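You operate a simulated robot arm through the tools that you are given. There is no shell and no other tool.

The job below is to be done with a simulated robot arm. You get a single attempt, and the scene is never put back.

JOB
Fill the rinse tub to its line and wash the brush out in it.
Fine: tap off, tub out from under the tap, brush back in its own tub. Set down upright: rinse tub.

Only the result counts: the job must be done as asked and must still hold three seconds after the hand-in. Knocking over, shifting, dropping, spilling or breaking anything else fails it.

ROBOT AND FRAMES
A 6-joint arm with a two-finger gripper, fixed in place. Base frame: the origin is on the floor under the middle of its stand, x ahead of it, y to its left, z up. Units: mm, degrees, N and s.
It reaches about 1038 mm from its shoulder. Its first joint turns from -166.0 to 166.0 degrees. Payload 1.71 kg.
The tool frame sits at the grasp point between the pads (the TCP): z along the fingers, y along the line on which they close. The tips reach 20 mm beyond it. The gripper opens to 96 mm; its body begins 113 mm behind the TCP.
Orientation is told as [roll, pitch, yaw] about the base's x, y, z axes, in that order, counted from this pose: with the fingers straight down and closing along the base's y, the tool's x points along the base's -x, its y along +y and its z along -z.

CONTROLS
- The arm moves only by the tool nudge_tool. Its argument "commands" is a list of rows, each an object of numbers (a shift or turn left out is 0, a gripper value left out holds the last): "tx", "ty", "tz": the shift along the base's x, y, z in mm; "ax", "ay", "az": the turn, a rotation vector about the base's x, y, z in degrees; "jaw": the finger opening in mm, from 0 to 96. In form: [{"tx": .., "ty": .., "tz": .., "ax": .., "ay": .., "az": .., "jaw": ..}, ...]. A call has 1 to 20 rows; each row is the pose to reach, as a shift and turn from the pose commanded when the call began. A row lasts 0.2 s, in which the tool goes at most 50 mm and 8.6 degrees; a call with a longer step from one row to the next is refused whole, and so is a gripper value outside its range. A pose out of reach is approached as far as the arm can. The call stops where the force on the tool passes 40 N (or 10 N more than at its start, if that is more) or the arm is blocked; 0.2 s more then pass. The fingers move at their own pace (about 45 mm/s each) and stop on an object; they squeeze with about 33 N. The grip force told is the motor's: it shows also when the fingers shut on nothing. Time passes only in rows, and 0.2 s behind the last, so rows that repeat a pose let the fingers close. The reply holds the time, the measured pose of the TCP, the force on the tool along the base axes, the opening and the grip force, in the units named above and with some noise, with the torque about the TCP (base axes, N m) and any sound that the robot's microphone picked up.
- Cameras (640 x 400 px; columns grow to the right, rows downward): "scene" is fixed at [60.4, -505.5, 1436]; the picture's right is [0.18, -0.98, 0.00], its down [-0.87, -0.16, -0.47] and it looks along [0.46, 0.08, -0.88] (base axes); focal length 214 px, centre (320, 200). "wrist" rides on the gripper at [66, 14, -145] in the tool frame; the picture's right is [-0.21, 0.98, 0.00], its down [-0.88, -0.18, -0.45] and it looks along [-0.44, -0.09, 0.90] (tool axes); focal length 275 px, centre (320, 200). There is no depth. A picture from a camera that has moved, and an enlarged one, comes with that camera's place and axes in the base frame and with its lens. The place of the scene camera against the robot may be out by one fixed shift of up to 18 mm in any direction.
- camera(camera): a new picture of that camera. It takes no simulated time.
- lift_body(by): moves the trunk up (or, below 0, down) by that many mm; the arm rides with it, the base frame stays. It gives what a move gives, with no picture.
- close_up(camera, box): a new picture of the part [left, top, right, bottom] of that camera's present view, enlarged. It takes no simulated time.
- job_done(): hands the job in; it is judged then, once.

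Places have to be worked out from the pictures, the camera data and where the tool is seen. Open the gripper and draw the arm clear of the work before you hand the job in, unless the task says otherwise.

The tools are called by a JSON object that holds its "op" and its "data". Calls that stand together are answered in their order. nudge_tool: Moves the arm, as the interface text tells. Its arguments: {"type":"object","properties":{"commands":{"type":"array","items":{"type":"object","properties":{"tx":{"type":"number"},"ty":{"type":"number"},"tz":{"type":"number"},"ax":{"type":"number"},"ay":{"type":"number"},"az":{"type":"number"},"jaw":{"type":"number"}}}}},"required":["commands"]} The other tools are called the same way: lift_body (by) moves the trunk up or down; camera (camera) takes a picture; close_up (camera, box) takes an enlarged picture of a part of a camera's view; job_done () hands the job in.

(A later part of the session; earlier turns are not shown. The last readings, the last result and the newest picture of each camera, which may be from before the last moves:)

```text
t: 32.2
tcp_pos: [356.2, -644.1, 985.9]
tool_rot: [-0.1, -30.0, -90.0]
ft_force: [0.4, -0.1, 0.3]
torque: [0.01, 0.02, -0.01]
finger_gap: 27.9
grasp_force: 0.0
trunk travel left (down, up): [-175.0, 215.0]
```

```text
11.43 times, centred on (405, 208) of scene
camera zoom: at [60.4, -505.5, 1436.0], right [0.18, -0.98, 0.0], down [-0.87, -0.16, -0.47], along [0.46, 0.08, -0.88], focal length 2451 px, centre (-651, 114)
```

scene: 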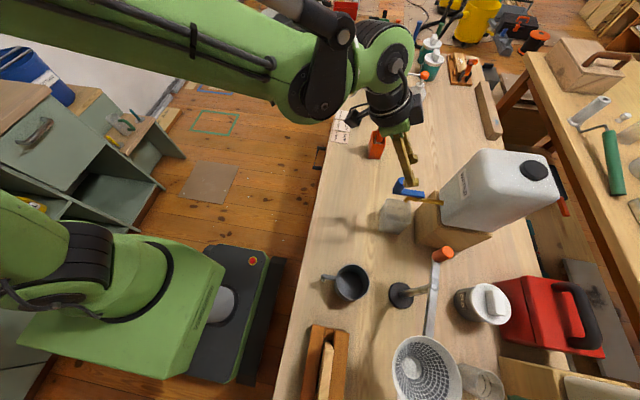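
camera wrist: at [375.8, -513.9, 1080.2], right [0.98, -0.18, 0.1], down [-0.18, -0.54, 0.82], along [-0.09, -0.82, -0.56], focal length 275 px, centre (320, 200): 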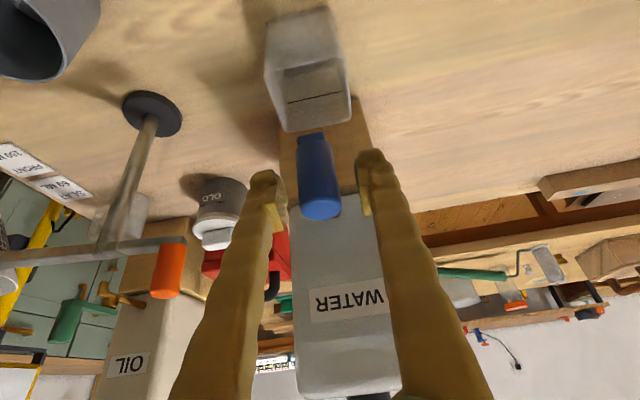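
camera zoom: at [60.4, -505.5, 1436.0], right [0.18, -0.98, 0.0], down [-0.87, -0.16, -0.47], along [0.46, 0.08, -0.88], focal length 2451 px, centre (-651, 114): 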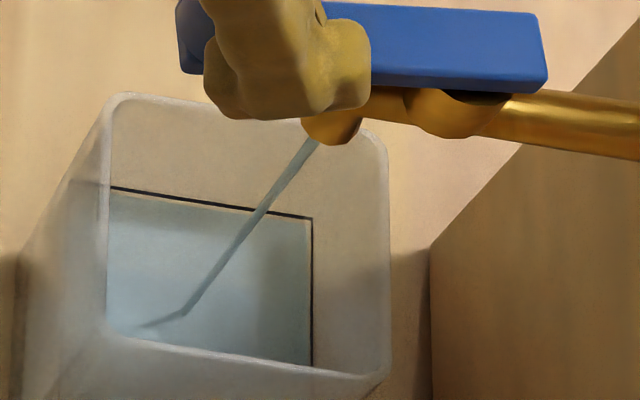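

Only ~2 mm to the line's middle. I wait 0.8 s more, then push the lever shut against its stop as lightly as in the first test.

{"op": "nudge_tool", "data": {"commands": [{"jaw": 28}, {"jaw": 28}, {"jaw": 28}, {"jaw": 28}, {"tx": 5, "jaw": 28}, {"tx": 9.5, "jaw": 28}, {"tx": 9.5, "jaw": 28}]}}

{"op": "close_up", "data": {"camera": "wrist", "box": [270, 50, 350, 110]}}

{"op": "close_up", "data": {"camera": "scene", "box": [385, 180, 425, 225]}}

{"op": "camera", "data": {"camera": "wrist"}}

```text
t: 33.8
tcp_pos: [365.2, -643.9, 986.1]
tool_rot: [-0.1, -30.0, -90.0]
ft_force: [-6.2, -0.6, -2.0]
torque: [-0.04, -0.02, -0.03]
finger_gap: 31.5
grasp_force: 1.9
trunk travel left (down, up): [-175.0, 215.0]
```

```text
6.67 times, centred on (310, 80) of wrist
camera zoom: at [379.6, -515.1, 1078.2], right [0.98, -0.18, 0.1], down [-0.18, -0.54, 0.82], along [-0.09, -0.82, -0.56], focal length 1835 px, centre (387, 1000)
```

zoom: 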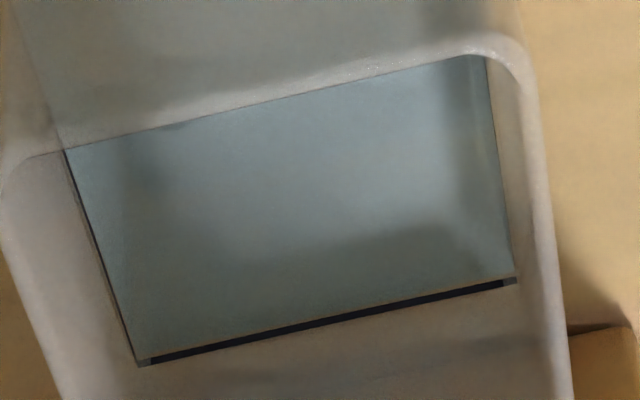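

```text
8.89 times, centred on (405, 202) of scene
camera zoom: at [60.4, -505.5, 1436.0], right [0.18, -0.98, 0.0], down [-0.87, -0.16, -0.47], along [0.46, 0.08, -0.88], focal length 1906 px, centre (-436, 178)
```

zoom: 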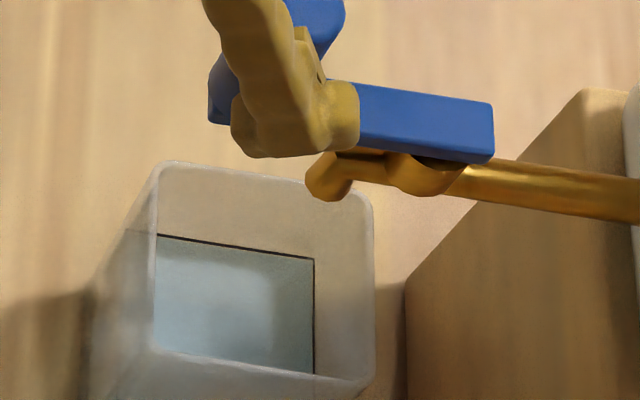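

```text
taken
camera wrist: at [379.6, -515.1, 1078.2], right [0.98, -0.18, 0.1], down [-0.18, -0.54, 0.82], along [-0.09, -0.82, -0.56], focal length 275 px, centre (320, 200)
```

wrist: 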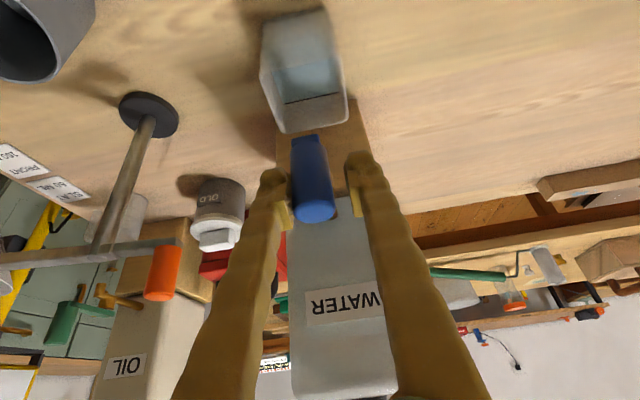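

The stream has stopped and the lever is at its stop. I zoom on the waterline to judge the level precisely.

{"op": "close_up", "data": {"camera": "wrist", "box": [285, 85, 345, 110]}}

{"op": "close_up", "data": {"camera": "scene", "box": [388, 200, 428, 225]}}

```text
10.67 times, centred on (315, 98) of wrist
camera zoom: at [379.6, -515.1, 1078.2], right [0.98, -0.18, 0.1], down [-0.18, -0.54, 0.82], along [-0.09, -0.82, -0.56], focal length 2936 px, centre (373, 1293)
```

zoom: 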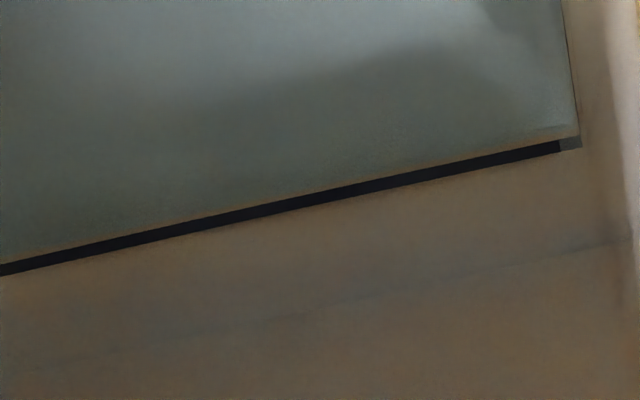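

```text
16.00 times, centred on (408, 212) of scene
camera zoom: at [60.4, -505.5, 1436.0], right [0.18, -0.98, 0.0], down [-0.87, -0.16, -0.47], along [0.46, 0.08, -0.88], focal length 3432 px, centre (-1088, 0)
```

zoom: 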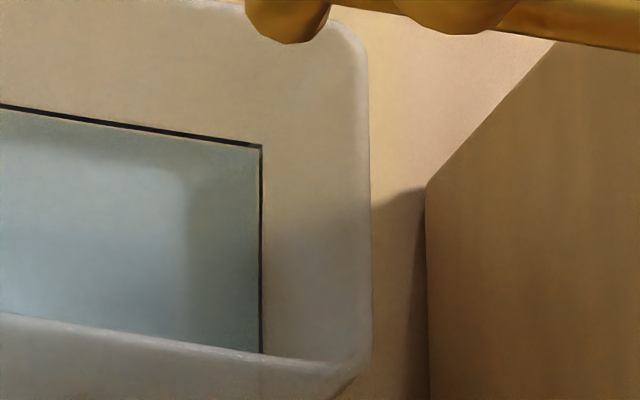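

The surface is right at the line's lower edge. Now I relax, centre the cage on the knob, open the fingers and lift straight off without touching the lever.

{"op": "nudge_tool", "data": {"commands": [{"tx": -2, "jaw": 30}, {"tx": -3.3, "jaw": 38}, {"tx": -3.3, "jaw": 46}, {"tx": -3.3, "tz": 15, "jaw": 46}, {"tx": -3.3, "tz": 40, "jaw": 46}, {"tx": -3.3, "tz": 70, "jaw": 46}, {"tx": -3.3, "ty": 30, "tz": 85, "jaw": 46}, {"tx": -3.3, "ty": 60, "tz": 85, "jaw": 46}]}}

{"op": "camera", "data": {"camera": "wrist"}}

{"op": "close_up", "data": {"camera": "scene", "box": [370, 150, 450, 240]}}

```text
t: 35.6
tcp_pos: [360.1, -583.6, 1071.7]
tool_rot: [0.0, -30.1, -90.1]
ft_force: [0.1, -0.4, -0.3]
torque: [0.04, -0.01, 0.01]
finger_gap: 45.9
grasp_force: 0.1
trunk travel left (down, up): [-175.0, 215.0]
```

```text
taken
camera wrist: at [374.8, -454.4, 1164.4], right [0.98, -0.18, 0.1], down [-0.18, -0.54, 0.82], along [-0.09, -0.82, -0.56], focal length 275 px, centre (320, 200)
```

wrist: 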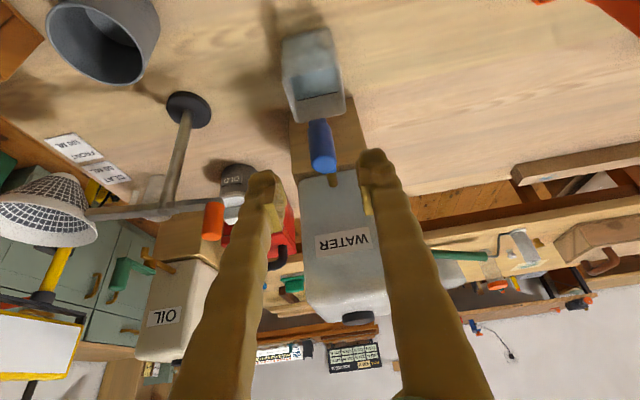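

```text
4.44 times, centred on (410, 195) of scene
camera zoom: at [60.4, -505.5, 1436.0], right [0.18, -0.98, 0.0], down [-0.87, -0.16, -0.47], along [0.46, 0.08, -0.88], focal length 953 px, centre (-80, 222)
```

zoom: 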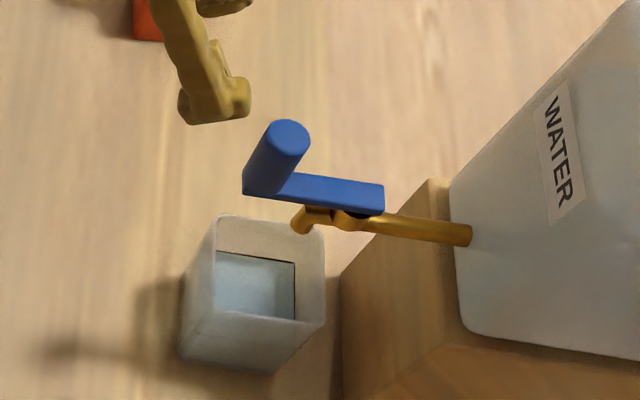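

Tap closed, no stream, tub full to the line. Next I take the tub from the +y side: tilt to 60°, open fully, and lower in front of the tub, keeping clear of the lever.

{"op": "nudge_tool", "data": {"commands": [{"ty": 10, "tz": -30, "ax": -6, "jaw": 70}, {"ty": 20, "tz": -60, "ax": -12, "jaw": 96}, {"ty": 30, "tz": -95, "ax": -18, "jaw": 96}, {"ty": 38, "tz": -130, "ax": -24, "jaw": 96}, {"ty": 38, "tz": -165, "ax": -30, "jaw": 96}, {"ty": 38, "tz": -190, "ax": -30, "jaw": 96}, {"ty": 38, "tz": -190, "ax": -30, "jaw": 96}]}}

{"op": "camera", "data": {"camera": "wrist"}}

{"op": "camera", "data": {"camera": "scene"}}

```text
t: 37.2
tcp_pos: [361.4, -546.7, 879.3]
tool_rot: [0.0, -60.0, -90.0]
ft_force: [0.5, 0.1, -0.4]
torque: [-0.05, 0.02, -0.01]
finger_gap: 96.1
grasp_force: 0.1
trunk travel left (down, up): [-175.0, 215.0]
```

```text
taken
camera wrist: at [375.0, -388.7, 894.3], right [0.98, -0.1, 0.18], down [-0.18, -0.05, 0.98], along [-0.09, -0.99, -0.07], focal length 275 px, centre (320, 200)
```

wrist: 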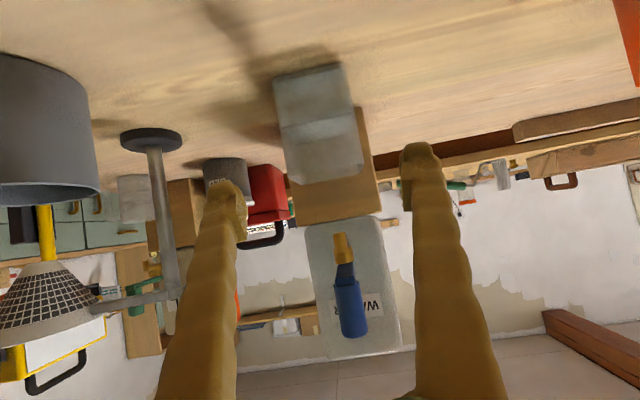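

```text
taken
```

scene: 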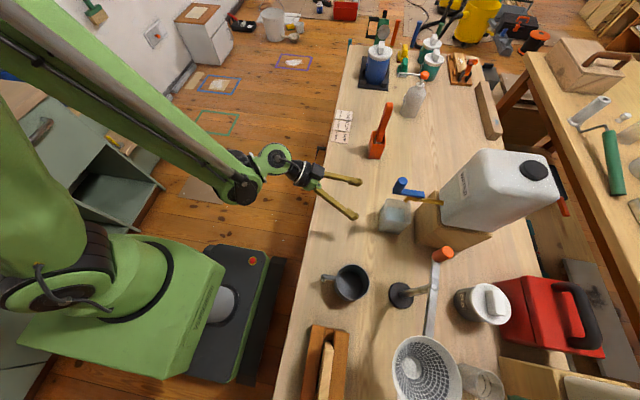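

I can see the tub from the side with its line. I enlarge it to pin down its faces before sliding in.

{"op": "close_up", "data": {"camera": "wrist", "box": [260, 50, 400, 200]}}

```text
2.67 times, centred on (330, 125) of wrist
camera zoom: at [375.0, -388.7, 894.3], right [0.98, -0.1, 0.18], down [-0.18, -0.05, 0.98], along [-0.09, -0.99, -0.07], focal length 734 px, centre (293, 400)
```

zoom: 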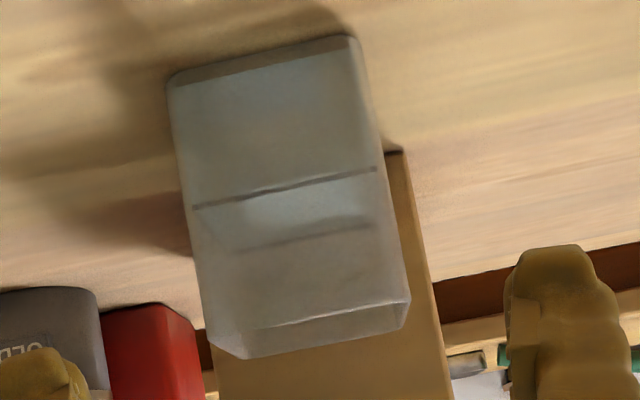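

The tub's faces are x≈326–396.5, near face y≈−640, base z≈756, rim z≈850; my tool is centred at x 361.4. I slide the open fingers along both sides to TCP ≈(361.5,−674,815).

{"op": "nudge_tool", "data": {"commands": [{"ty": -20, "tz": -18, "jaw": 96}, {"ty": -40, "tz": -36, "jaw": 96}, {"ty": -60, "tz": -50, "jaw": 96}, {"ty": -80, "tz": -57, "jaw": 96}, {"ty": -100, "tz": -61, "jaw": 96}, {"ty": -115, "tz": -63, "jaw": 96}, {"ty": -127, "tz": -64, "jaw": 96}, {"ty": -127, "tz": -64, "jaw": 96}]}}

{"op": "camera", "data": {"camera": "wrist"}}

{"op": "close_up", "data": {"camera": "scene", "box": [340, 150, 460, 250]}}

```text
t: 39.0
tcp_pos: [358.7, -672.5, 815.2]
tool_rot: [0.1, -60.0, -90.0]
ft_force: [-0.3, -0.9, 0.9]
torque: [-0.01, -0.01, 0.01]
finger_gap: 95.8
grasp_force: 0.0
trunk travel left (down, up): [-175.0, 215.0]
```

```text
taken
camera wrist: at [374.0, -514.7, 831.0], right [0.98, -0.1, 0.18], down [-0.18, -0.05, 0.98], along [-0.09, -0.99, -0.07], focal length 275 px, centre (320, 200)
```

wrist: 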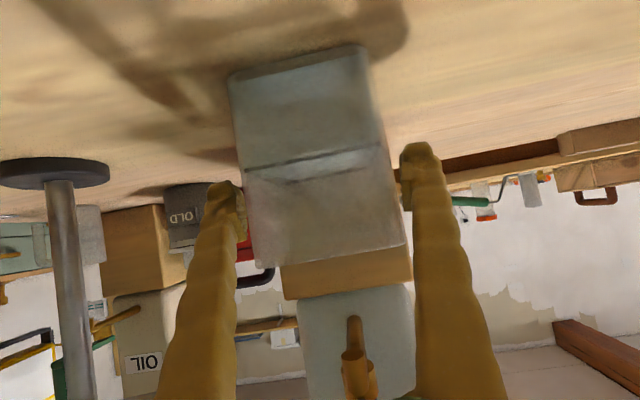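

```text
4.00 times, centred on (400, 200) of scene
camera zoom: at [60.4, -505.5, 1436.0], right [0.18, -0.98, 0.0], down [-0.87, -0.16, -0.47], along [0.46, 0.08, -0.88], focal length 858 px, centre (0, 200)
```

zoom: 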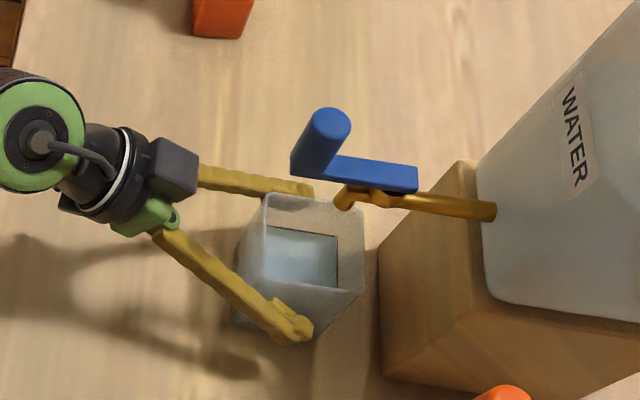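

Fingers straddle the tub well. I close gradually on it and read the grip.

{"op": "nudge_tool", "data": {"commands": [{"tx": 1, "jaw": 80}, {"tx": 1, "jaw": 72}, {"tx": 1, "jaw": 66}, {"tx": 1, "jaw": 58}, {"tx": 1, "jaw": 50}, {"tx": 1, "jaw": 50}]}}

{"op": "camera", "data": {"camera": "wrist"}}

```text
t: 40.4
tcp_pos: [360.3, -672.7, 817.1]
tool_rot: [0.0, -59.9, -90.0]
ft_force: [0.0, 0.0, -0.3]
torque: [0.03, 0.0, 0.03]
finger_gap: 86.9
grasp_force: 33.1
trunk travel left (down, up): [-175.0, 215.0]
```

```text
taken
camera wrist: at [375.7, -515.1, 831.8], right [0.98, -0.1, 0.18], down [-0.18, -0.05, 0.98], along [-0.09, -0.99, -0.07], focal length 275 px, centre (320, 200)
```

wrist: 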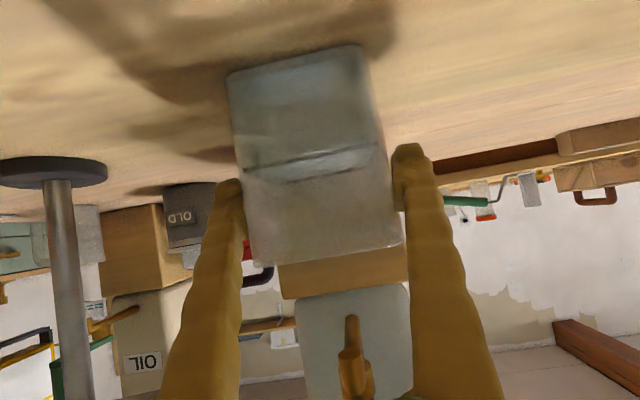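

The fingers stopped at an 87 mm gap with full force, wider than I judged the tub. I look closer before doing anything.

{"op": "close_up", "data": {"camera": "wrist", "box": [200, 120, 440, 280]}}

{"op": "close_up", "data": {"camera": "scene", "box": [370, 180, 440, 240]}}

```text
2.50 times, centred on (320, 200) of wrist
camera zoom: at [375.7, -515.1, 831.8], right [0.98, -0.1, 0.18], down [-0.18, -0.05, 0.98], along [-0.09, -0.99, -0.07], focal length 688 px, centre (320, 200)
```

zoom: 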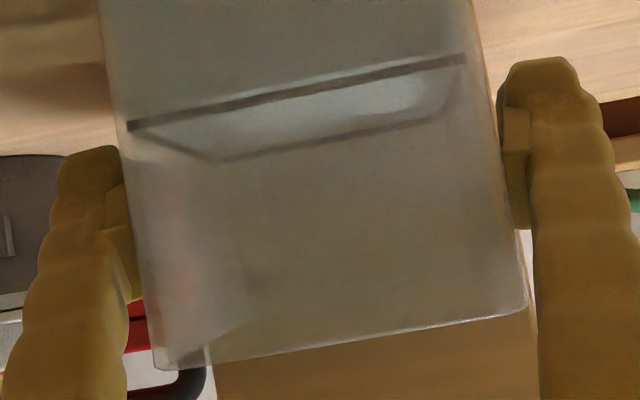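

```text
6.67 times, centred on (405, 210) of scene
camera zoom: at [60.4, -505.5, 1436.0], right [0.18, -0.98, 0.0], down [-0.87, -0.16, -0.47], along [0.46, 0.08, -0.88], focal length 1430 px, centre (-247, 133)
```

zoom: 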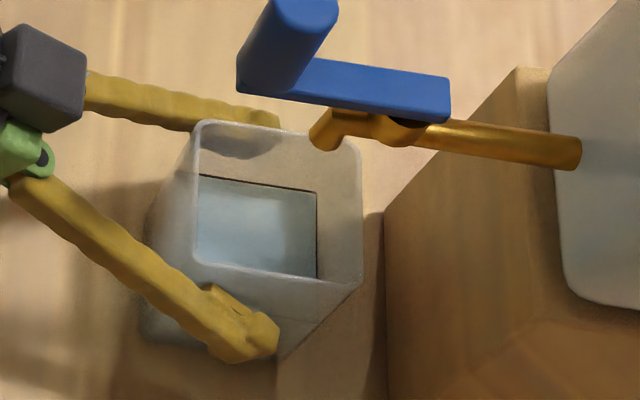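

Visually the tub is ~71 mm wide but the pads have stalled at 87 mm on both sides with balanced force, so its contact shape may be wider than it looks. I test by holding a moment and then lifting only 4 mm, watching the weight reading.

{"op": "nudge_tool", "data": {"commands": [{"jaw": 50}, {"jaw": 50}, {"tz": 2, "jaw": 50}, {"tz": 4, "jaw": 50}, {"tz": 4, "jaw": 50}]}}

{"op": "close_up", "data": {"camera": "wrist", "box": [200, 30, 440, 280]}}

{"op": "close_up", "data": {"camera": "scene", "box": [370, 180, 440, 240]}}

```text
t: 41.6
tcp_pos: [360.3, -672.0, 821.2]
tool_rot: [-0.1, -60.0, -90.0]
ft_force: [-0.8, -0.3, -3.9]
torque: [0.02, -0.04, -0.02]
finger_gap: 86.6
grasp_force: 33.0
trunk travel left (down, up): [-175.0, 215.0]
```

```text
1.60 times, centred on (320, 155) of wrist
camera zoom: at [375.6, -515.3, 836.2], right [0.98, -0.1, 0.18], down [-0.18, -0.05, 0.98], along [-0.09, -0.99, -0.07], focal length 440 px, centre (320, 272)
```

zoom: 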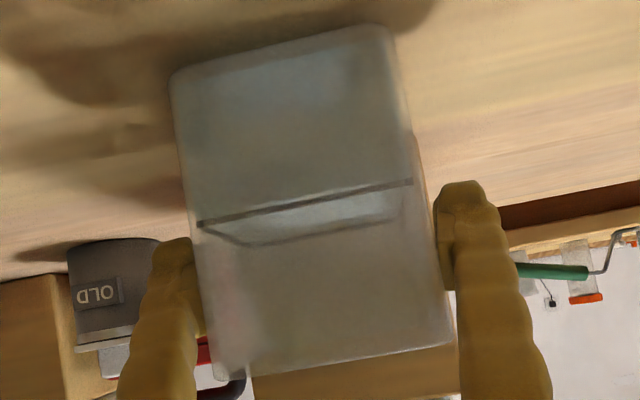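

```text
6.67 times, centred on (405, 210) of scene
camera zoom: at [60.4, -505.5, 1436.0], right [0.18, -0.98, 0.0], down [-0.87, -0.16, -0.47], along [0.46, 0.08, -0.88], focal length 1430 px, centre (-247, 133)
```

zoom: 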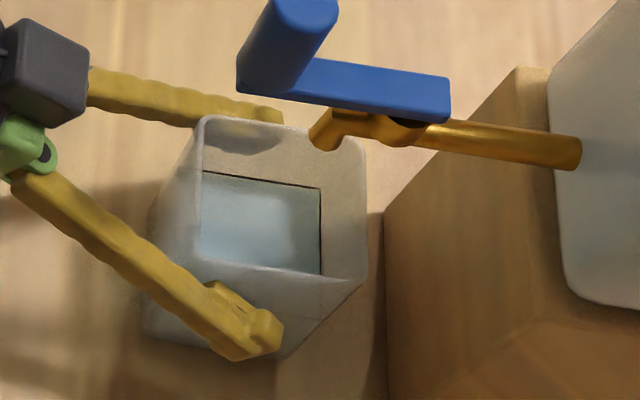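

The tub came up with the fingers (−3.9 N, upright), so the grip is sound. I raise it another 8 mm and carry it slowly out from under the tap toward open table at about (490,−595).

{"op": "nudge_tool", "data": {"commands": [{"tz": 3, "jaw": 50}, {"tz": 7, "jaw": 50}, {"tz": 10, "jaw": 50}, {"tz": 10, "tx": 1, "ty": 3, "jaw": 50}, {"tz": 10, "tx": 4, "ty": 8, "jaw": 50}, {"tz": 10, "tx": 9, "ty": 15, "jaw": 50}, {"tz": 10, "tx": 16, "ty": 23, "jaw": 50}, {"tz": 10, "tx": 24, "ty": 31, "jaw": 50}, {"tz": 10, "tx": 33, "ty": 39, "jaw": 50}, {"tz": 10, "tx": 43, "ty": 47, "jaw": 50}, {"tz": 10, "tx": 53, "ty": 54, "jaw": 50}, {"tz": 10, "tx": 63, "ty": 60, "jaw": 50}, {"tz": 10, "tx": 74, "ty": 66, "jaw": 50}, {"tz": 10, "tx": 85, "ty": 71, "jaw": 50}, {"tz": 10, "tx": 96, "ty": 76, "jaw": 50}, {"tz": 10, "tx": 107, "ty": 80, "jaw": 50}, {"tz": 10, "tx": 116, "ty": 83, "jaw": 50}, {"tz": 10, "tx": 123, "ty": 84, "jaw": 50}, {"tz": 10, "tx": 127, "ty": 85, "jaw": 50}, {"tz": 10, "tx": 128, "ty": 85, "jaw": 50}]}}

{"op": "camera", "data": {"camera": "scene"}}

{"op": "camera", "data": {"camera": "wrist"}}

```text
t: 45.8
tcp_pos: [488.8, -588.4, 830.1]
tool_rot: [0.0, -60.0, -90.1]
ft_force: [0.7, 0.7, -2.7]
torque: [-0.01, 0.0, 0.01]
finger_gap: 86.9
grasp_force: 32.8
trunk travel left (down, up): [-175.0, 215.0]
```

```text
taken
```

scene: 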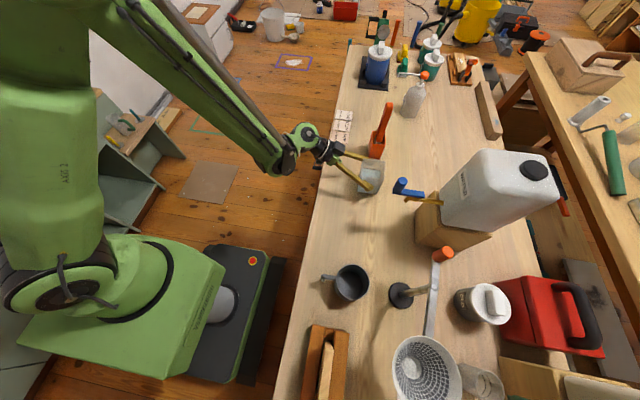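

```text
taken
camera wrist: at [504.4, -429.9, 845.5], right [0.98, -0.1, 0.18], down [-0.18, -0.05, 0.98], along [-0.09, -0.99, -0.07], focal length 275 px, centre (320, 200)
```

wrist: 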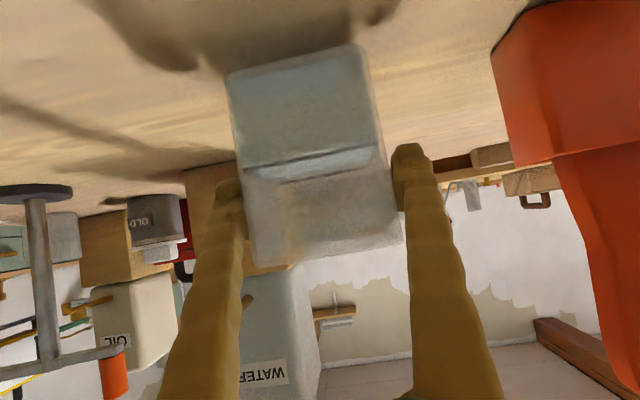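

The rinse tub is out from under the tap, hanging about 14 mm above clear table near (490,−596), with the brush tub ~60 mm further +x than my outer finger. I lower it gently until the weight goes off.

{"op": "nudge_tool", "data": {"commands": [{"tz": -3, "jaw": 50}, {"tz": -6, "jaw": 50}, {"tz": -9, "jaw": 50}, {"tz": -11, "jaw": 50}, {"tz": -12.5, "jaw": 50}, {"tz": -13.5, "jaw": 50}, {"tz": -13.5, "jaw": 50}]}}

{"op": "close_up", "data": {"camera": "wrist", "box": [200, 30, 440, 280]}}

{"op": "close_up", "data": {"camera": "scene", "box": [330, 130, 420, 210]}}

```text
t: 47.4
tcp_pos: [490.3, -586.6, 817.5]
tool_rot: [-0.1, -60.0, -89.9]
ft_force: [0.0, 0.1, -3.0]
torque: [0.03, 0.0, 0.01]
finger_gap: 86.5
grasp_force: 32.9
trunk travel left (down, up): [-175.0, 215.0]
```

```text
1.60 times, centred on (320, 155) of wrist
camera zoom: at [504.5, -429.2, 831.9], right [0.98, -0.1, 0.18], down [-0.18, -0.05, 0.98], along [-0.09, -0.99, -0.07], focal length 440 px, centre (320, 272)
```

zoom: 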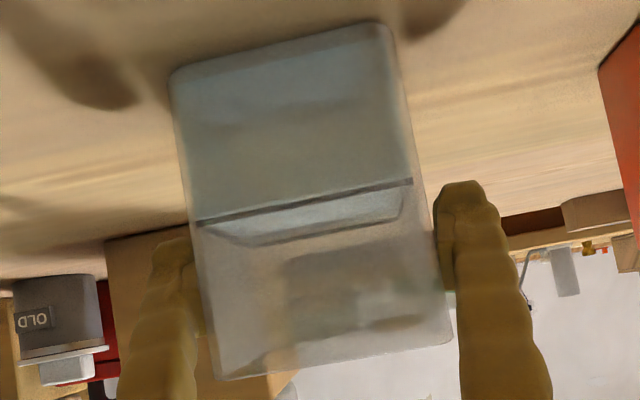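

```text
5.00 times, centred on (375, 170) of scene
camera zoom: at [60.4, -505.5, 1436.0], right [0.18, -0.98, 0.0], down [-0.87, -0.16, -0.47], along [0.46, 0.08, -0.88], focal length 1072 px, centre (45, 350)
```

zoom: 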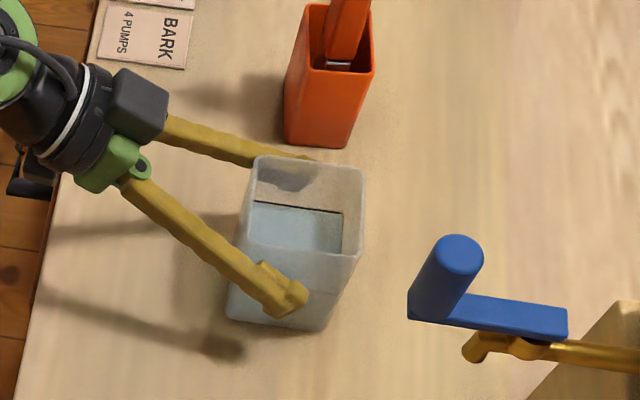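

Still −3 N, so not quite down. I lower by another millimetre or two, reading force.

{"op": "nudge_tool", "data": {"commands": [{"tz": -0.8, "jaw": 50}, {"tz": -1.5, "jaw": 50}, {"tz": -1.5, "jaw": 50}]}}

```text
t: 48.2
tcp_pos: [489.3, -586.3, 817.1]
tool_rot: [0.0, -60.1, -90.0]
ft_force: [1.2, -7.8, 28.1]
torque: [-0.04, 0.14, 0.02]
finger_gap: 86.9
grasp_force: 32.9
trunk travel left (down, up): [-175.0, 215.0]
```

Now it's pressing the table with 28 N. I ease up about 1 mm and then check the force is near zero before releasing.

{"op": "nudge_tool", "data": {"commands": [{"tz": 0.5, "jaw": 50}, {"tz": 1.1, "jaw": 50}, {"tz": 1.1, "jaw": 50}]}}

```text
t: 49.0
tcp_pos: [489.1, -585.4, 815.9]
tool_rot: [0.1, -59.9, -90.0]
ft_force: [7.7, -3.7, 17.3]
torque: [0.17, -0.07, -0.02]
finger_gap: 86.7
grasp_force: 33.3
trunk travel left (down, up): [-175.0, 215.0]
```

Still 17 N of contact; I ease up a bit more.

{"op": "nudge_tool", "data": {"commands": [{"tz": 0.4, "jaw": 50}, {"tz": 0.8, "jaw": 50}, {"tz": 0.8, "jaw": 50}]}}

```text
t: 49.8
tcp_pos: [489.4, -587.6, 817.3]
tool_rot: [0.0, -60.0, -90.0]
ft_force: [1.1, -1.0, -3.7]
torque: [0.02, 0.01, -0.02]
finger_gap: 86.7
grasp_force: 33.2
trunk travel left (down, up): [-175.0, 215.0]
```

It is now hovering a fraction of a millimetre. I lower 0.4 mm and open the fingers slowly.

{"op": "nudge_tool", "data": {"commands": [{"tz": -0.4, "jaw": 50}, {"tz": -0.4, "jaw": 86}, {"tz": -0.4, "jaw": 89}, {"tz": -0.4, "jaw": 92}, {"tz": -0.4, "jaw": 96}, {"tz": -0.4, "jaw": 96}]}}

{"op": "camera", "data": {"camera": "wrist"}}

{"op": "close_up", "data": {"camera": "scene", "box": [330, 130, 420, 210]}}

```text
t: 51.2
tcp_pos: [488.7, -586.6, 816.7]
tool_rot: [-0.1, -60.0, -90.0]
ft_force: [0.2, -0.1, 0.0]
torque: [-0.01, -0.01, 0.0]
finger_gap: 96.3
grasp_force: 0.2
trunk travel left (down, up): [-175.0, 215.0]
```

```text
taken
camera wrist: at [503.5, -429.7, 832.0], right [0.98, -0.1, 0.18], down [-0.18, -0.05, 0.98], along [-0.09, -0.99, -0.07], focal length 275 px, centre (320, 200)
```

wrist: 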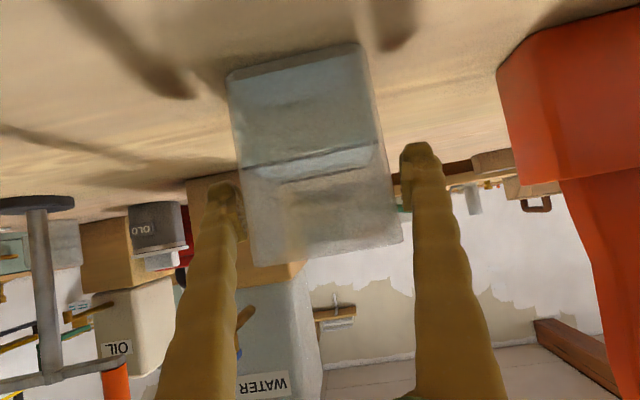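

```text
5.00 times, centred on (375, 170) of scene
camera zoom: at [60.4, -505.5, 1436.0], right [0.18, -0.98, 0.0], down [-0.87, -0.16, -0.47], along [0.46, 0.08, -0.88], focal length 1072 px, centre (45, 350)
```

zoom: 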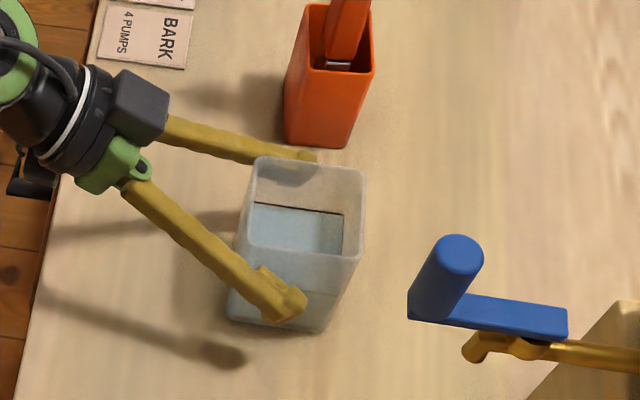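

Released cleanly; the tub stands on the table. I back straight out along +y, then rise and look toward the brush.

{"op": "nudge_tool", "data": {"commands": [{"ty": 12, "tz": 1, "jaw": 96}, {"ty": 30, "tz": 4, "jaw": 96}, {"ty": 55, "tz": 8, "jaw": 96}, {"ty": 80, "tz": 15, "jaw": 96}, {"ty": 100, "tz": 40, "jaw": 96}, {"ty": 110, "tz": 80, "jaw": 96}, {"ty": 110, "tz": 120, "jaw": 96}, {"ty": 110, "tz": 160, "jaw": 96}, {"ty": 110, "tz": 200, "jaw": 96}, {"ty": 110, "tz": 230, "jaw": 96}]}}

{"op": "camera", "data": {"camera": "wrist"}}

{"op": "camera", "data": {"camera": "scene"}}

```text
t: 53.4
tcp_pos: [488.4, -479.1, 1048.4]
tool_rot: [-0.2, -59.8, -90.0]
ft_force: [-0.5, 0.1, 0.1]
torque: [0.01, 0.03, -0.05]
finger_gap: 96.0
grasp_force: 0.0
trunk travel left (down, up): [-175.0, 215.0]
```

```text
taken
camera wrist: at [504.0, -321.2, 1063.1], right [0.98, -0.1, 0.18], down [-0.18, -0.05, 0.98], along [-0.09, -0.99, -0.07], focal length 275 px, centre (320, 200)
```

wrist: 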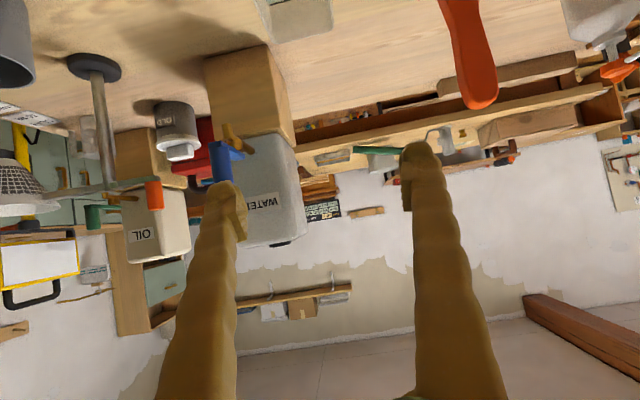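

```text
taken
```

scene: 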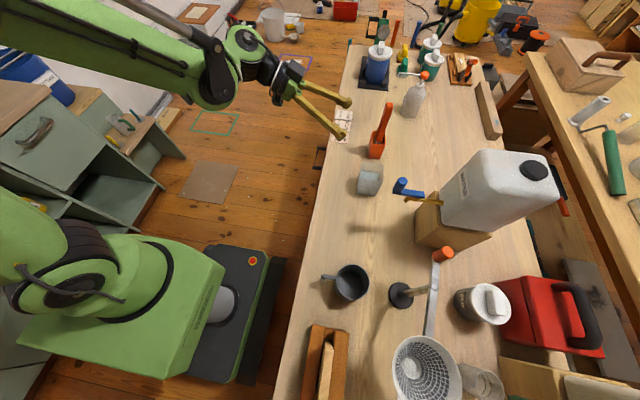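

The brush handle top is near (654,−608,977). I move over to face it with a 30° tilt for a proper look.

{"op": "nudge_tool", "data": {"commands": [{"tx": 30, "tz": 10, "ax": 6, "jaw": 96}, {"tx": 60, "tz": 20, "ax": 12, "jaw": 96}, {"tx": 90, "tz": 30, "ax": 18, "jaw": 96}, {"tx": 120, "tz": 40, "ax": 24, "jaw": 96}, {"tx": 150, "tz": 50, "ax": 30, "jaw": 96}, {"tx": 176, "tz": 50, "ax": 30, "jaw": 96}, {"tx": 176, "tz": 50, "ax": 30, "jaw": 96}]}}

{"op": "camera", "data": {"camera": "wrist"}}

{"op": "close_up", "data": {"camera": "wrist", "box": [240, 60, 400, 260]}}

```text
t: 55.0
tcp_pos: [666.2, -477.1, 1097.3]
tool_rot: [-0.1, -30.0, -90.0]
ft_force: [0.5, 0.6, -0.2]
torque: [-0.02, 0.01, 0.0]
finger_gap: 96.1
grasp_force: 0.0
trunk travel left (down, up): [-175.0, 215.0]
```

```text
taken
camera wrist: at [681.3, -347.8, 1190.4], right [0.98, -0.18, 0.1], down [-0.18, -0.54, 0.82], along [-0.09, -0.82, -0.56], focal length 275 px, centre (320, 200)
```

wrist: 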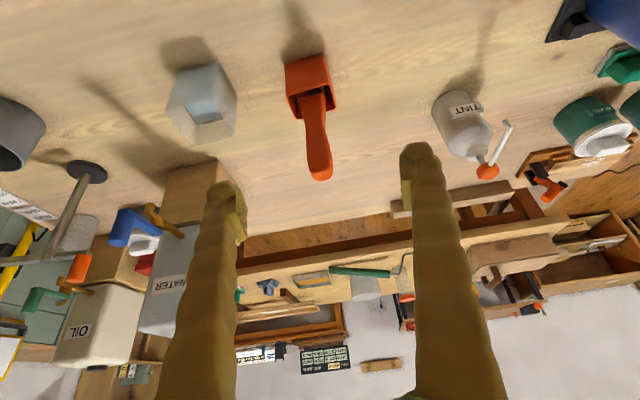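

```text
2.00 times, centred on (320, 160) of wrist
camera zoom: at [681.3, -347.8, 1190.4], right [0.98, -0.18, 0.1], down [-0.18, -0.54, 0.82], along [-0.09, -0.82, -0.56], focal length 551 px, centre (320, 280)
```

zoom: 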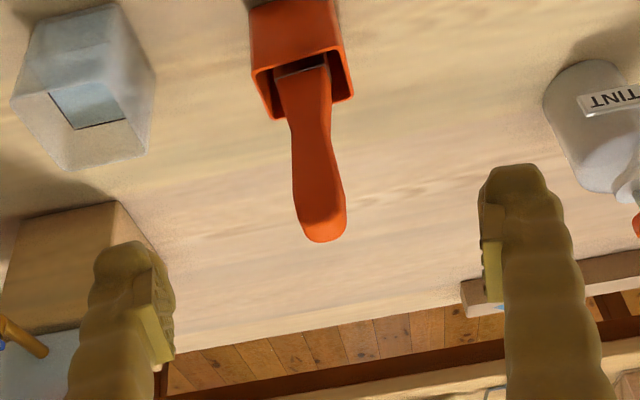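

The handle's flat face looks toward +y, about 30 mm wide in x, brush nearly vertical in its tub around (658,−611). I move closer to refine its position before gripping.

{"op": "nudge_tool", "data": {"commands": [{"tx": -3, "ty": -20, "tz": -15, "jaw": 96}, {"tx": -6, "ty": -40, "tz": -35, "jaw": 96}, {"tx": -8, "ty": -60, "tz": -60, "jaw": 96}, {"tx": -8, "ty": -78, "tz": -85, "jaw": 96}, {"tx": -8, "ty": -78, "tz": -85, "jaw": 96}]}}

{"op": "camera", "data": {"camera": "wrist"}}

{"op": "close_up", "data": {"camera": "scene", "box": [340, 80, 430, 200]}}

```text
t: 56.2
tcp_pos: [656.5, -553.7, 1011.0]
tool_rot: [-0.2, -30.0, -90.1]
ft_force: [-0.3, 0.0, 0.9]
torque: [-0.01, 0.0, 0.02]
finger_gap: 95.9
grasp_force: 0.1
trunk travel left (down, up): [-175.0, 215.0]
```

```text
taken
camera wrist: at [672.2, -425.0, 1102.6], right [0.98, -0.18, 0.1], down [-0.18, -0.54, 0.82], along [-0.09, -0.82, -0.56], focal length 275 px, centre (320, 200)
```

wrist: 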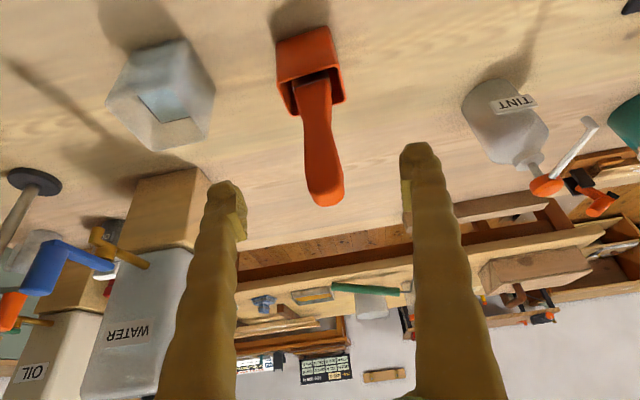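

```text
3.33 times, centred on (385, 140) of scene
camera zoom: at [60.4, -505.5, 1436.0], right [0.18, -0.98, 0.0], down [-0.87, -0.16, -0.47], along [0.46, 0.08, -0.88], focal length 715 px, centre (103, 400)
```

zoom: 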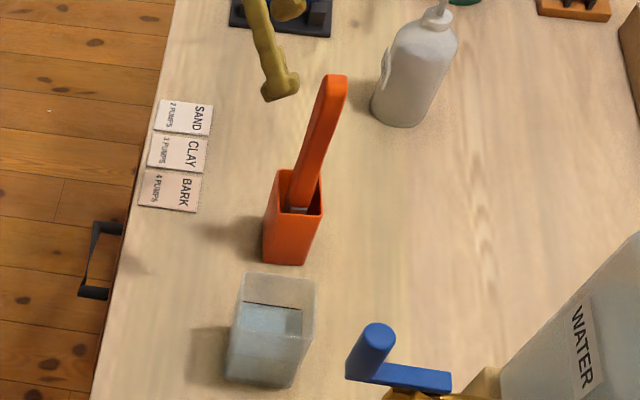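

Handle runs from about (660,−611,814) up to (655,−607,976), near vertical. I bring the open fingers around it to TCP ≈(656,−606,948).

{"op": "nudge_tool", "data": {"commands": [{"ty": -13, "tz": -16, "jaw": 80}, {"ty": -26, "tz": -32, "jaw": 70}, {"ty": -40, "tz": -48, "jaw": 60}, {"ty": -52, "tz": -62, "jaw": 60}, {"ty": -52, "tz": -62, "jaw": 60}]}}

{"op": "camera", "data": {"camera": "wrist"}}

{"op": "close_up", "data": {"camera": "scene", "box": [340, 80, 430, 200]}}

```text
t: 57.4
tcp_pos: [657.9, -606.2, 950.7]
tool_rot: [-0.1, -30.0, -90.0]
ft_force: [0.7, -0.1, -0.5]
torque: [0.01, 0.01, -0.01]
finger_gap: 60.0
grasp_force: 0.1
trunk travel left (down, up): [-175.0, 215.0]
```

```text
taken
camera wrist: at [673.9, -477.1, 1042.6], right [0.98, -0.18, 0.1], down [-0.18, -0.54, 0.82], along [-0.09, -0.82, -0.56], focal length 275 px, centre (320, 200)
```

wrist: 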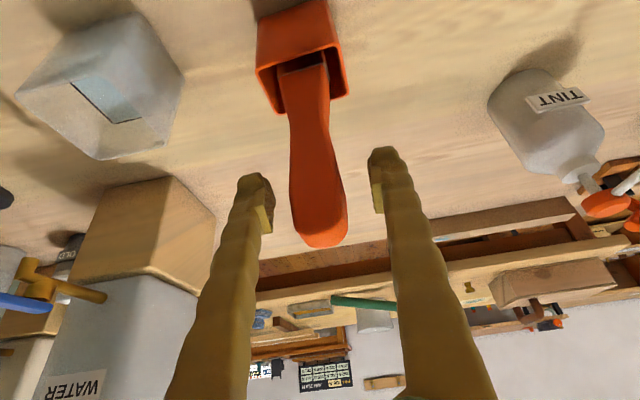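

```text
3.33 times, centred on (385, 140) of scene
camera zoom: at [60.4, -505.5, 1436.0], right [0.18, -0.98, 0.0], down [-0.87, -0.16, -0.47], along [0.46, 0.08, -0.88], focal length 715 px, centre (103, 400)
```

zoom: 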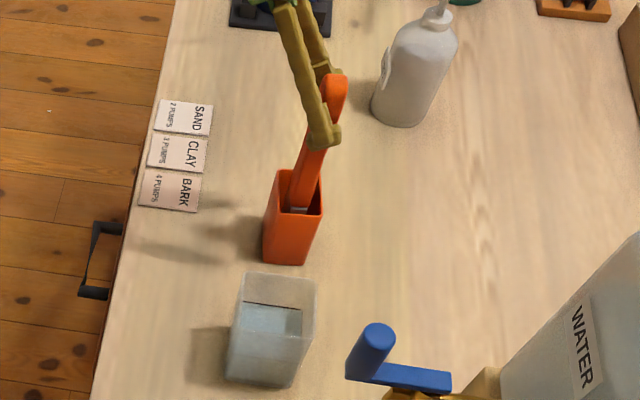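

Handle is centred between the pads. I close to grip it.

{"op": "nudge_tool", "data": {"commands": [{"tx": -0.8, "ty": -2, "jaw": 46}, {"tx": -0.8, "ty": -2, "jaw": 38}, {"tx": -0.8, "ty": -2, "jaw": 30}, {"tx": -0.8, "ty": -2, "jaw": 20}, {"tx": -0.8, "ty": -2, "jaw": 10}, {"tx": -0.8, "ty": -2, "jaw": 10}]}}

{"op": "camera", "data": {"camera": "wrist"}}

{"op": "close_up", "data": {"camera": "scene", "box": [340, 80, 430, 200]}}

```text
t: 58.8
tcp_pos: [656.4, -608.1, 951.1]
tool_rot: [-0.2, -30.0, -90.0]
ft_force: [-0.2, 0.7, -0.7]
torque: [0.02, -0.13, 0.01]
finger_gap: 29.2
grasp_force: 32.4
trunk travel left (down, up): [-175.0, 215.0]
```

```text
taken
camera wrist: at [672.3, -479.4, 1043.1], right [0.98, -0.18, 0.1], down [-0.18, -0.54, 0.82], along [-0.09, -0.82, -0.56], focal length 275 px, centre (320, 200)
```

wrist: 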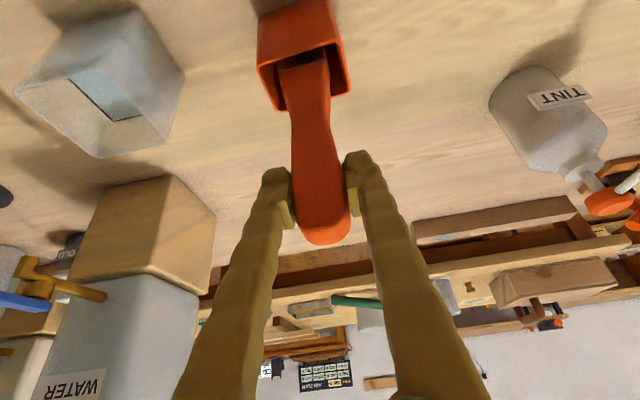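

```text
3.33 times, centred on (385, 140) of scene
camera zoom: at [60.4, -505.5, 1436.0], right [0.18, -0.98, 0.0], down [-0.87, -0.16, -0.47], along [0.46, 0.08, -0.88], focal length 715 px, centre (103, 400)
```

zoom: 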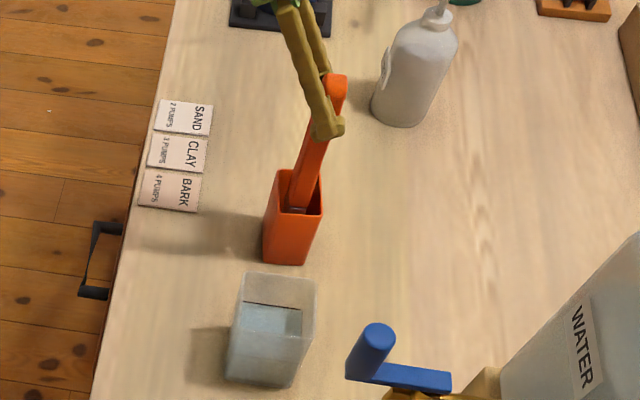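

Gripped at 29 mm, matching the handle. I lift slowly by 30 mm and check that the brush tub stays put.

{"op": "nudge_tool", "data": {"commands": [{"tz": 4, "jaw": 10}, {"tz": 10, "jaw": 10}, {"tz": 16, "jaw": 10}, {"tz": 23, "jaw": 10}, {"tz": 30, "jaw": 10}, {"tz": 30, "jaw": 10}]}}

{"op": "camera", "data": {"camera": "wrist"}}

{"op": "close_up", "data": {"camera": "scene", "box": [340, 80, 430, 200]}}

```text
t: 60.2
tcp_pos: [655.4, -611.3, 980.8]
tool_rot: [-0.1, -30.0, -90.0]
ft_force: [0.8, 0.9, -0.5]
torque: [-0.01, 0.03, 0.0]
finger_gap: 28.8
grasp_force: 33.3
trunk travel left (down, up): [-175.0, 215.0]
```

```text
taken
camera wrist: at [671.9, -481.3, 1073.0], right [0.98, -0.18, 0.1], down [-0.18, -0.54, 0.82], along [-0.09, -0.82, -0.56], focal length 275 px, centre (320, 200)
```

wrist: 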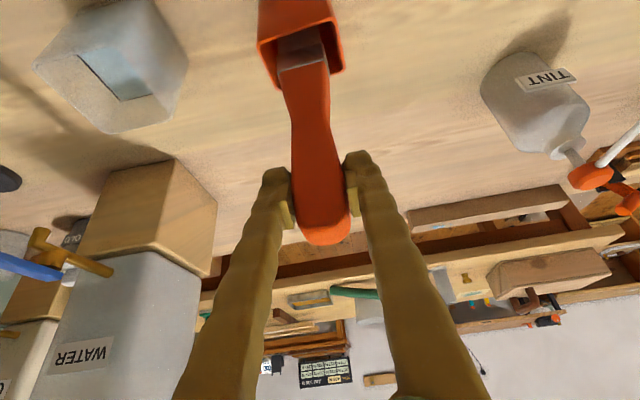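

```text
3.33 times, centred on (385, 140) of scene
camera zoom: at [60.4, -505.5, 1436.0], right [0.18, -0.98, 0.0], down [-0.87, -0.16, -0.47], along [0.46, 0.08, -0.88], focal length 715 px, centre (103, 400)
```

zoom: 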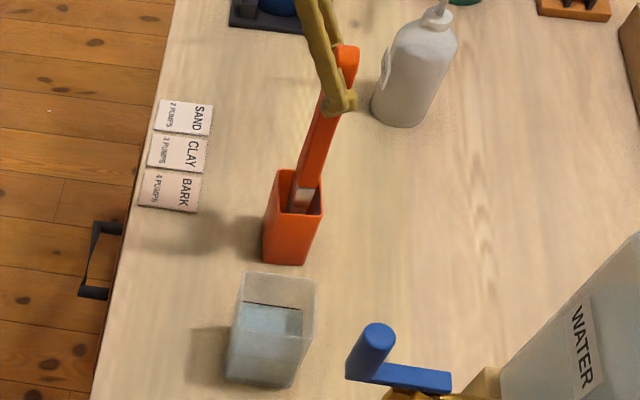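

The brush slides up freely and its tub stays. I lift another 95 mm.

{"op": "nudge_tool", "data": {"commands": [{"tz": 8, "jaw": 10}, {"tz": 18, "jaw": 10}, {"tz": 30, "jaw": 10}, {"tz": 42, "jaw": 10}, {"tz": 54, "jaw": 10}, {"tz": 66, "jaw": 10}, {"tz": 78, "jaw": 10}, {"tz": 88, "jaw": 10}, {"tz": 95, "jaw": 10}, {"tz": 95, "jaw": 10}]}}

{"op": "camera", "data": {"camera": "wrist"}}

{"op": "close_up", "data": {"camera": "scene", "box": [340, 60, 440, 200]}}

```text
t: 62.4
tcp_pos: [658.5, -609.6, 1074.9]
tool_rot: [0.0, -30.0, -89.9]
ft_force: [-0.3, 0.1, -0.6]
torque: [0.02, -0.01, 0.0]
finger_gap: 28.7
grasp_force: 32.8
trunk travel left (down, up): [-175.0, 215.0]
```

```text
taken
camera wrist: at [673.1, -480.7, 1167.1], right [0.98, -0.18, 0.1], down [-0.18, -0.54, 0.82], along [-0.09, -0.82, -0.56], focal length 275 px, centre (320, 200)
```

wrist: 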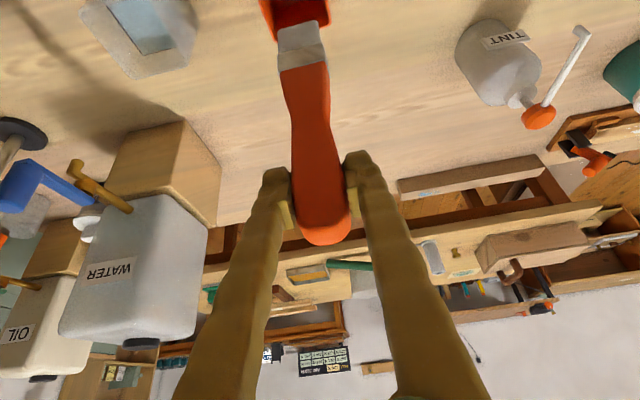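

```text
2.86 times, centred on (390, 130) of scene
camera zoom: at [60.4, -505.5, 1436.0], right [0.18, -0.98, 0.0], down [-0.87, -0.16, -0.47], along [0.46, 0.08, -0.88], focal length 613 px, centre (120, 400)
```

zoom: 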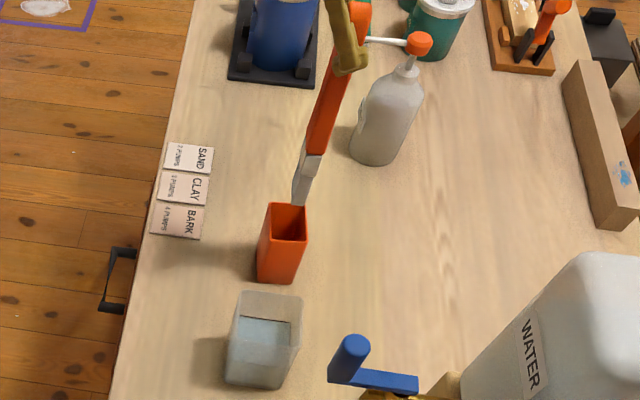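

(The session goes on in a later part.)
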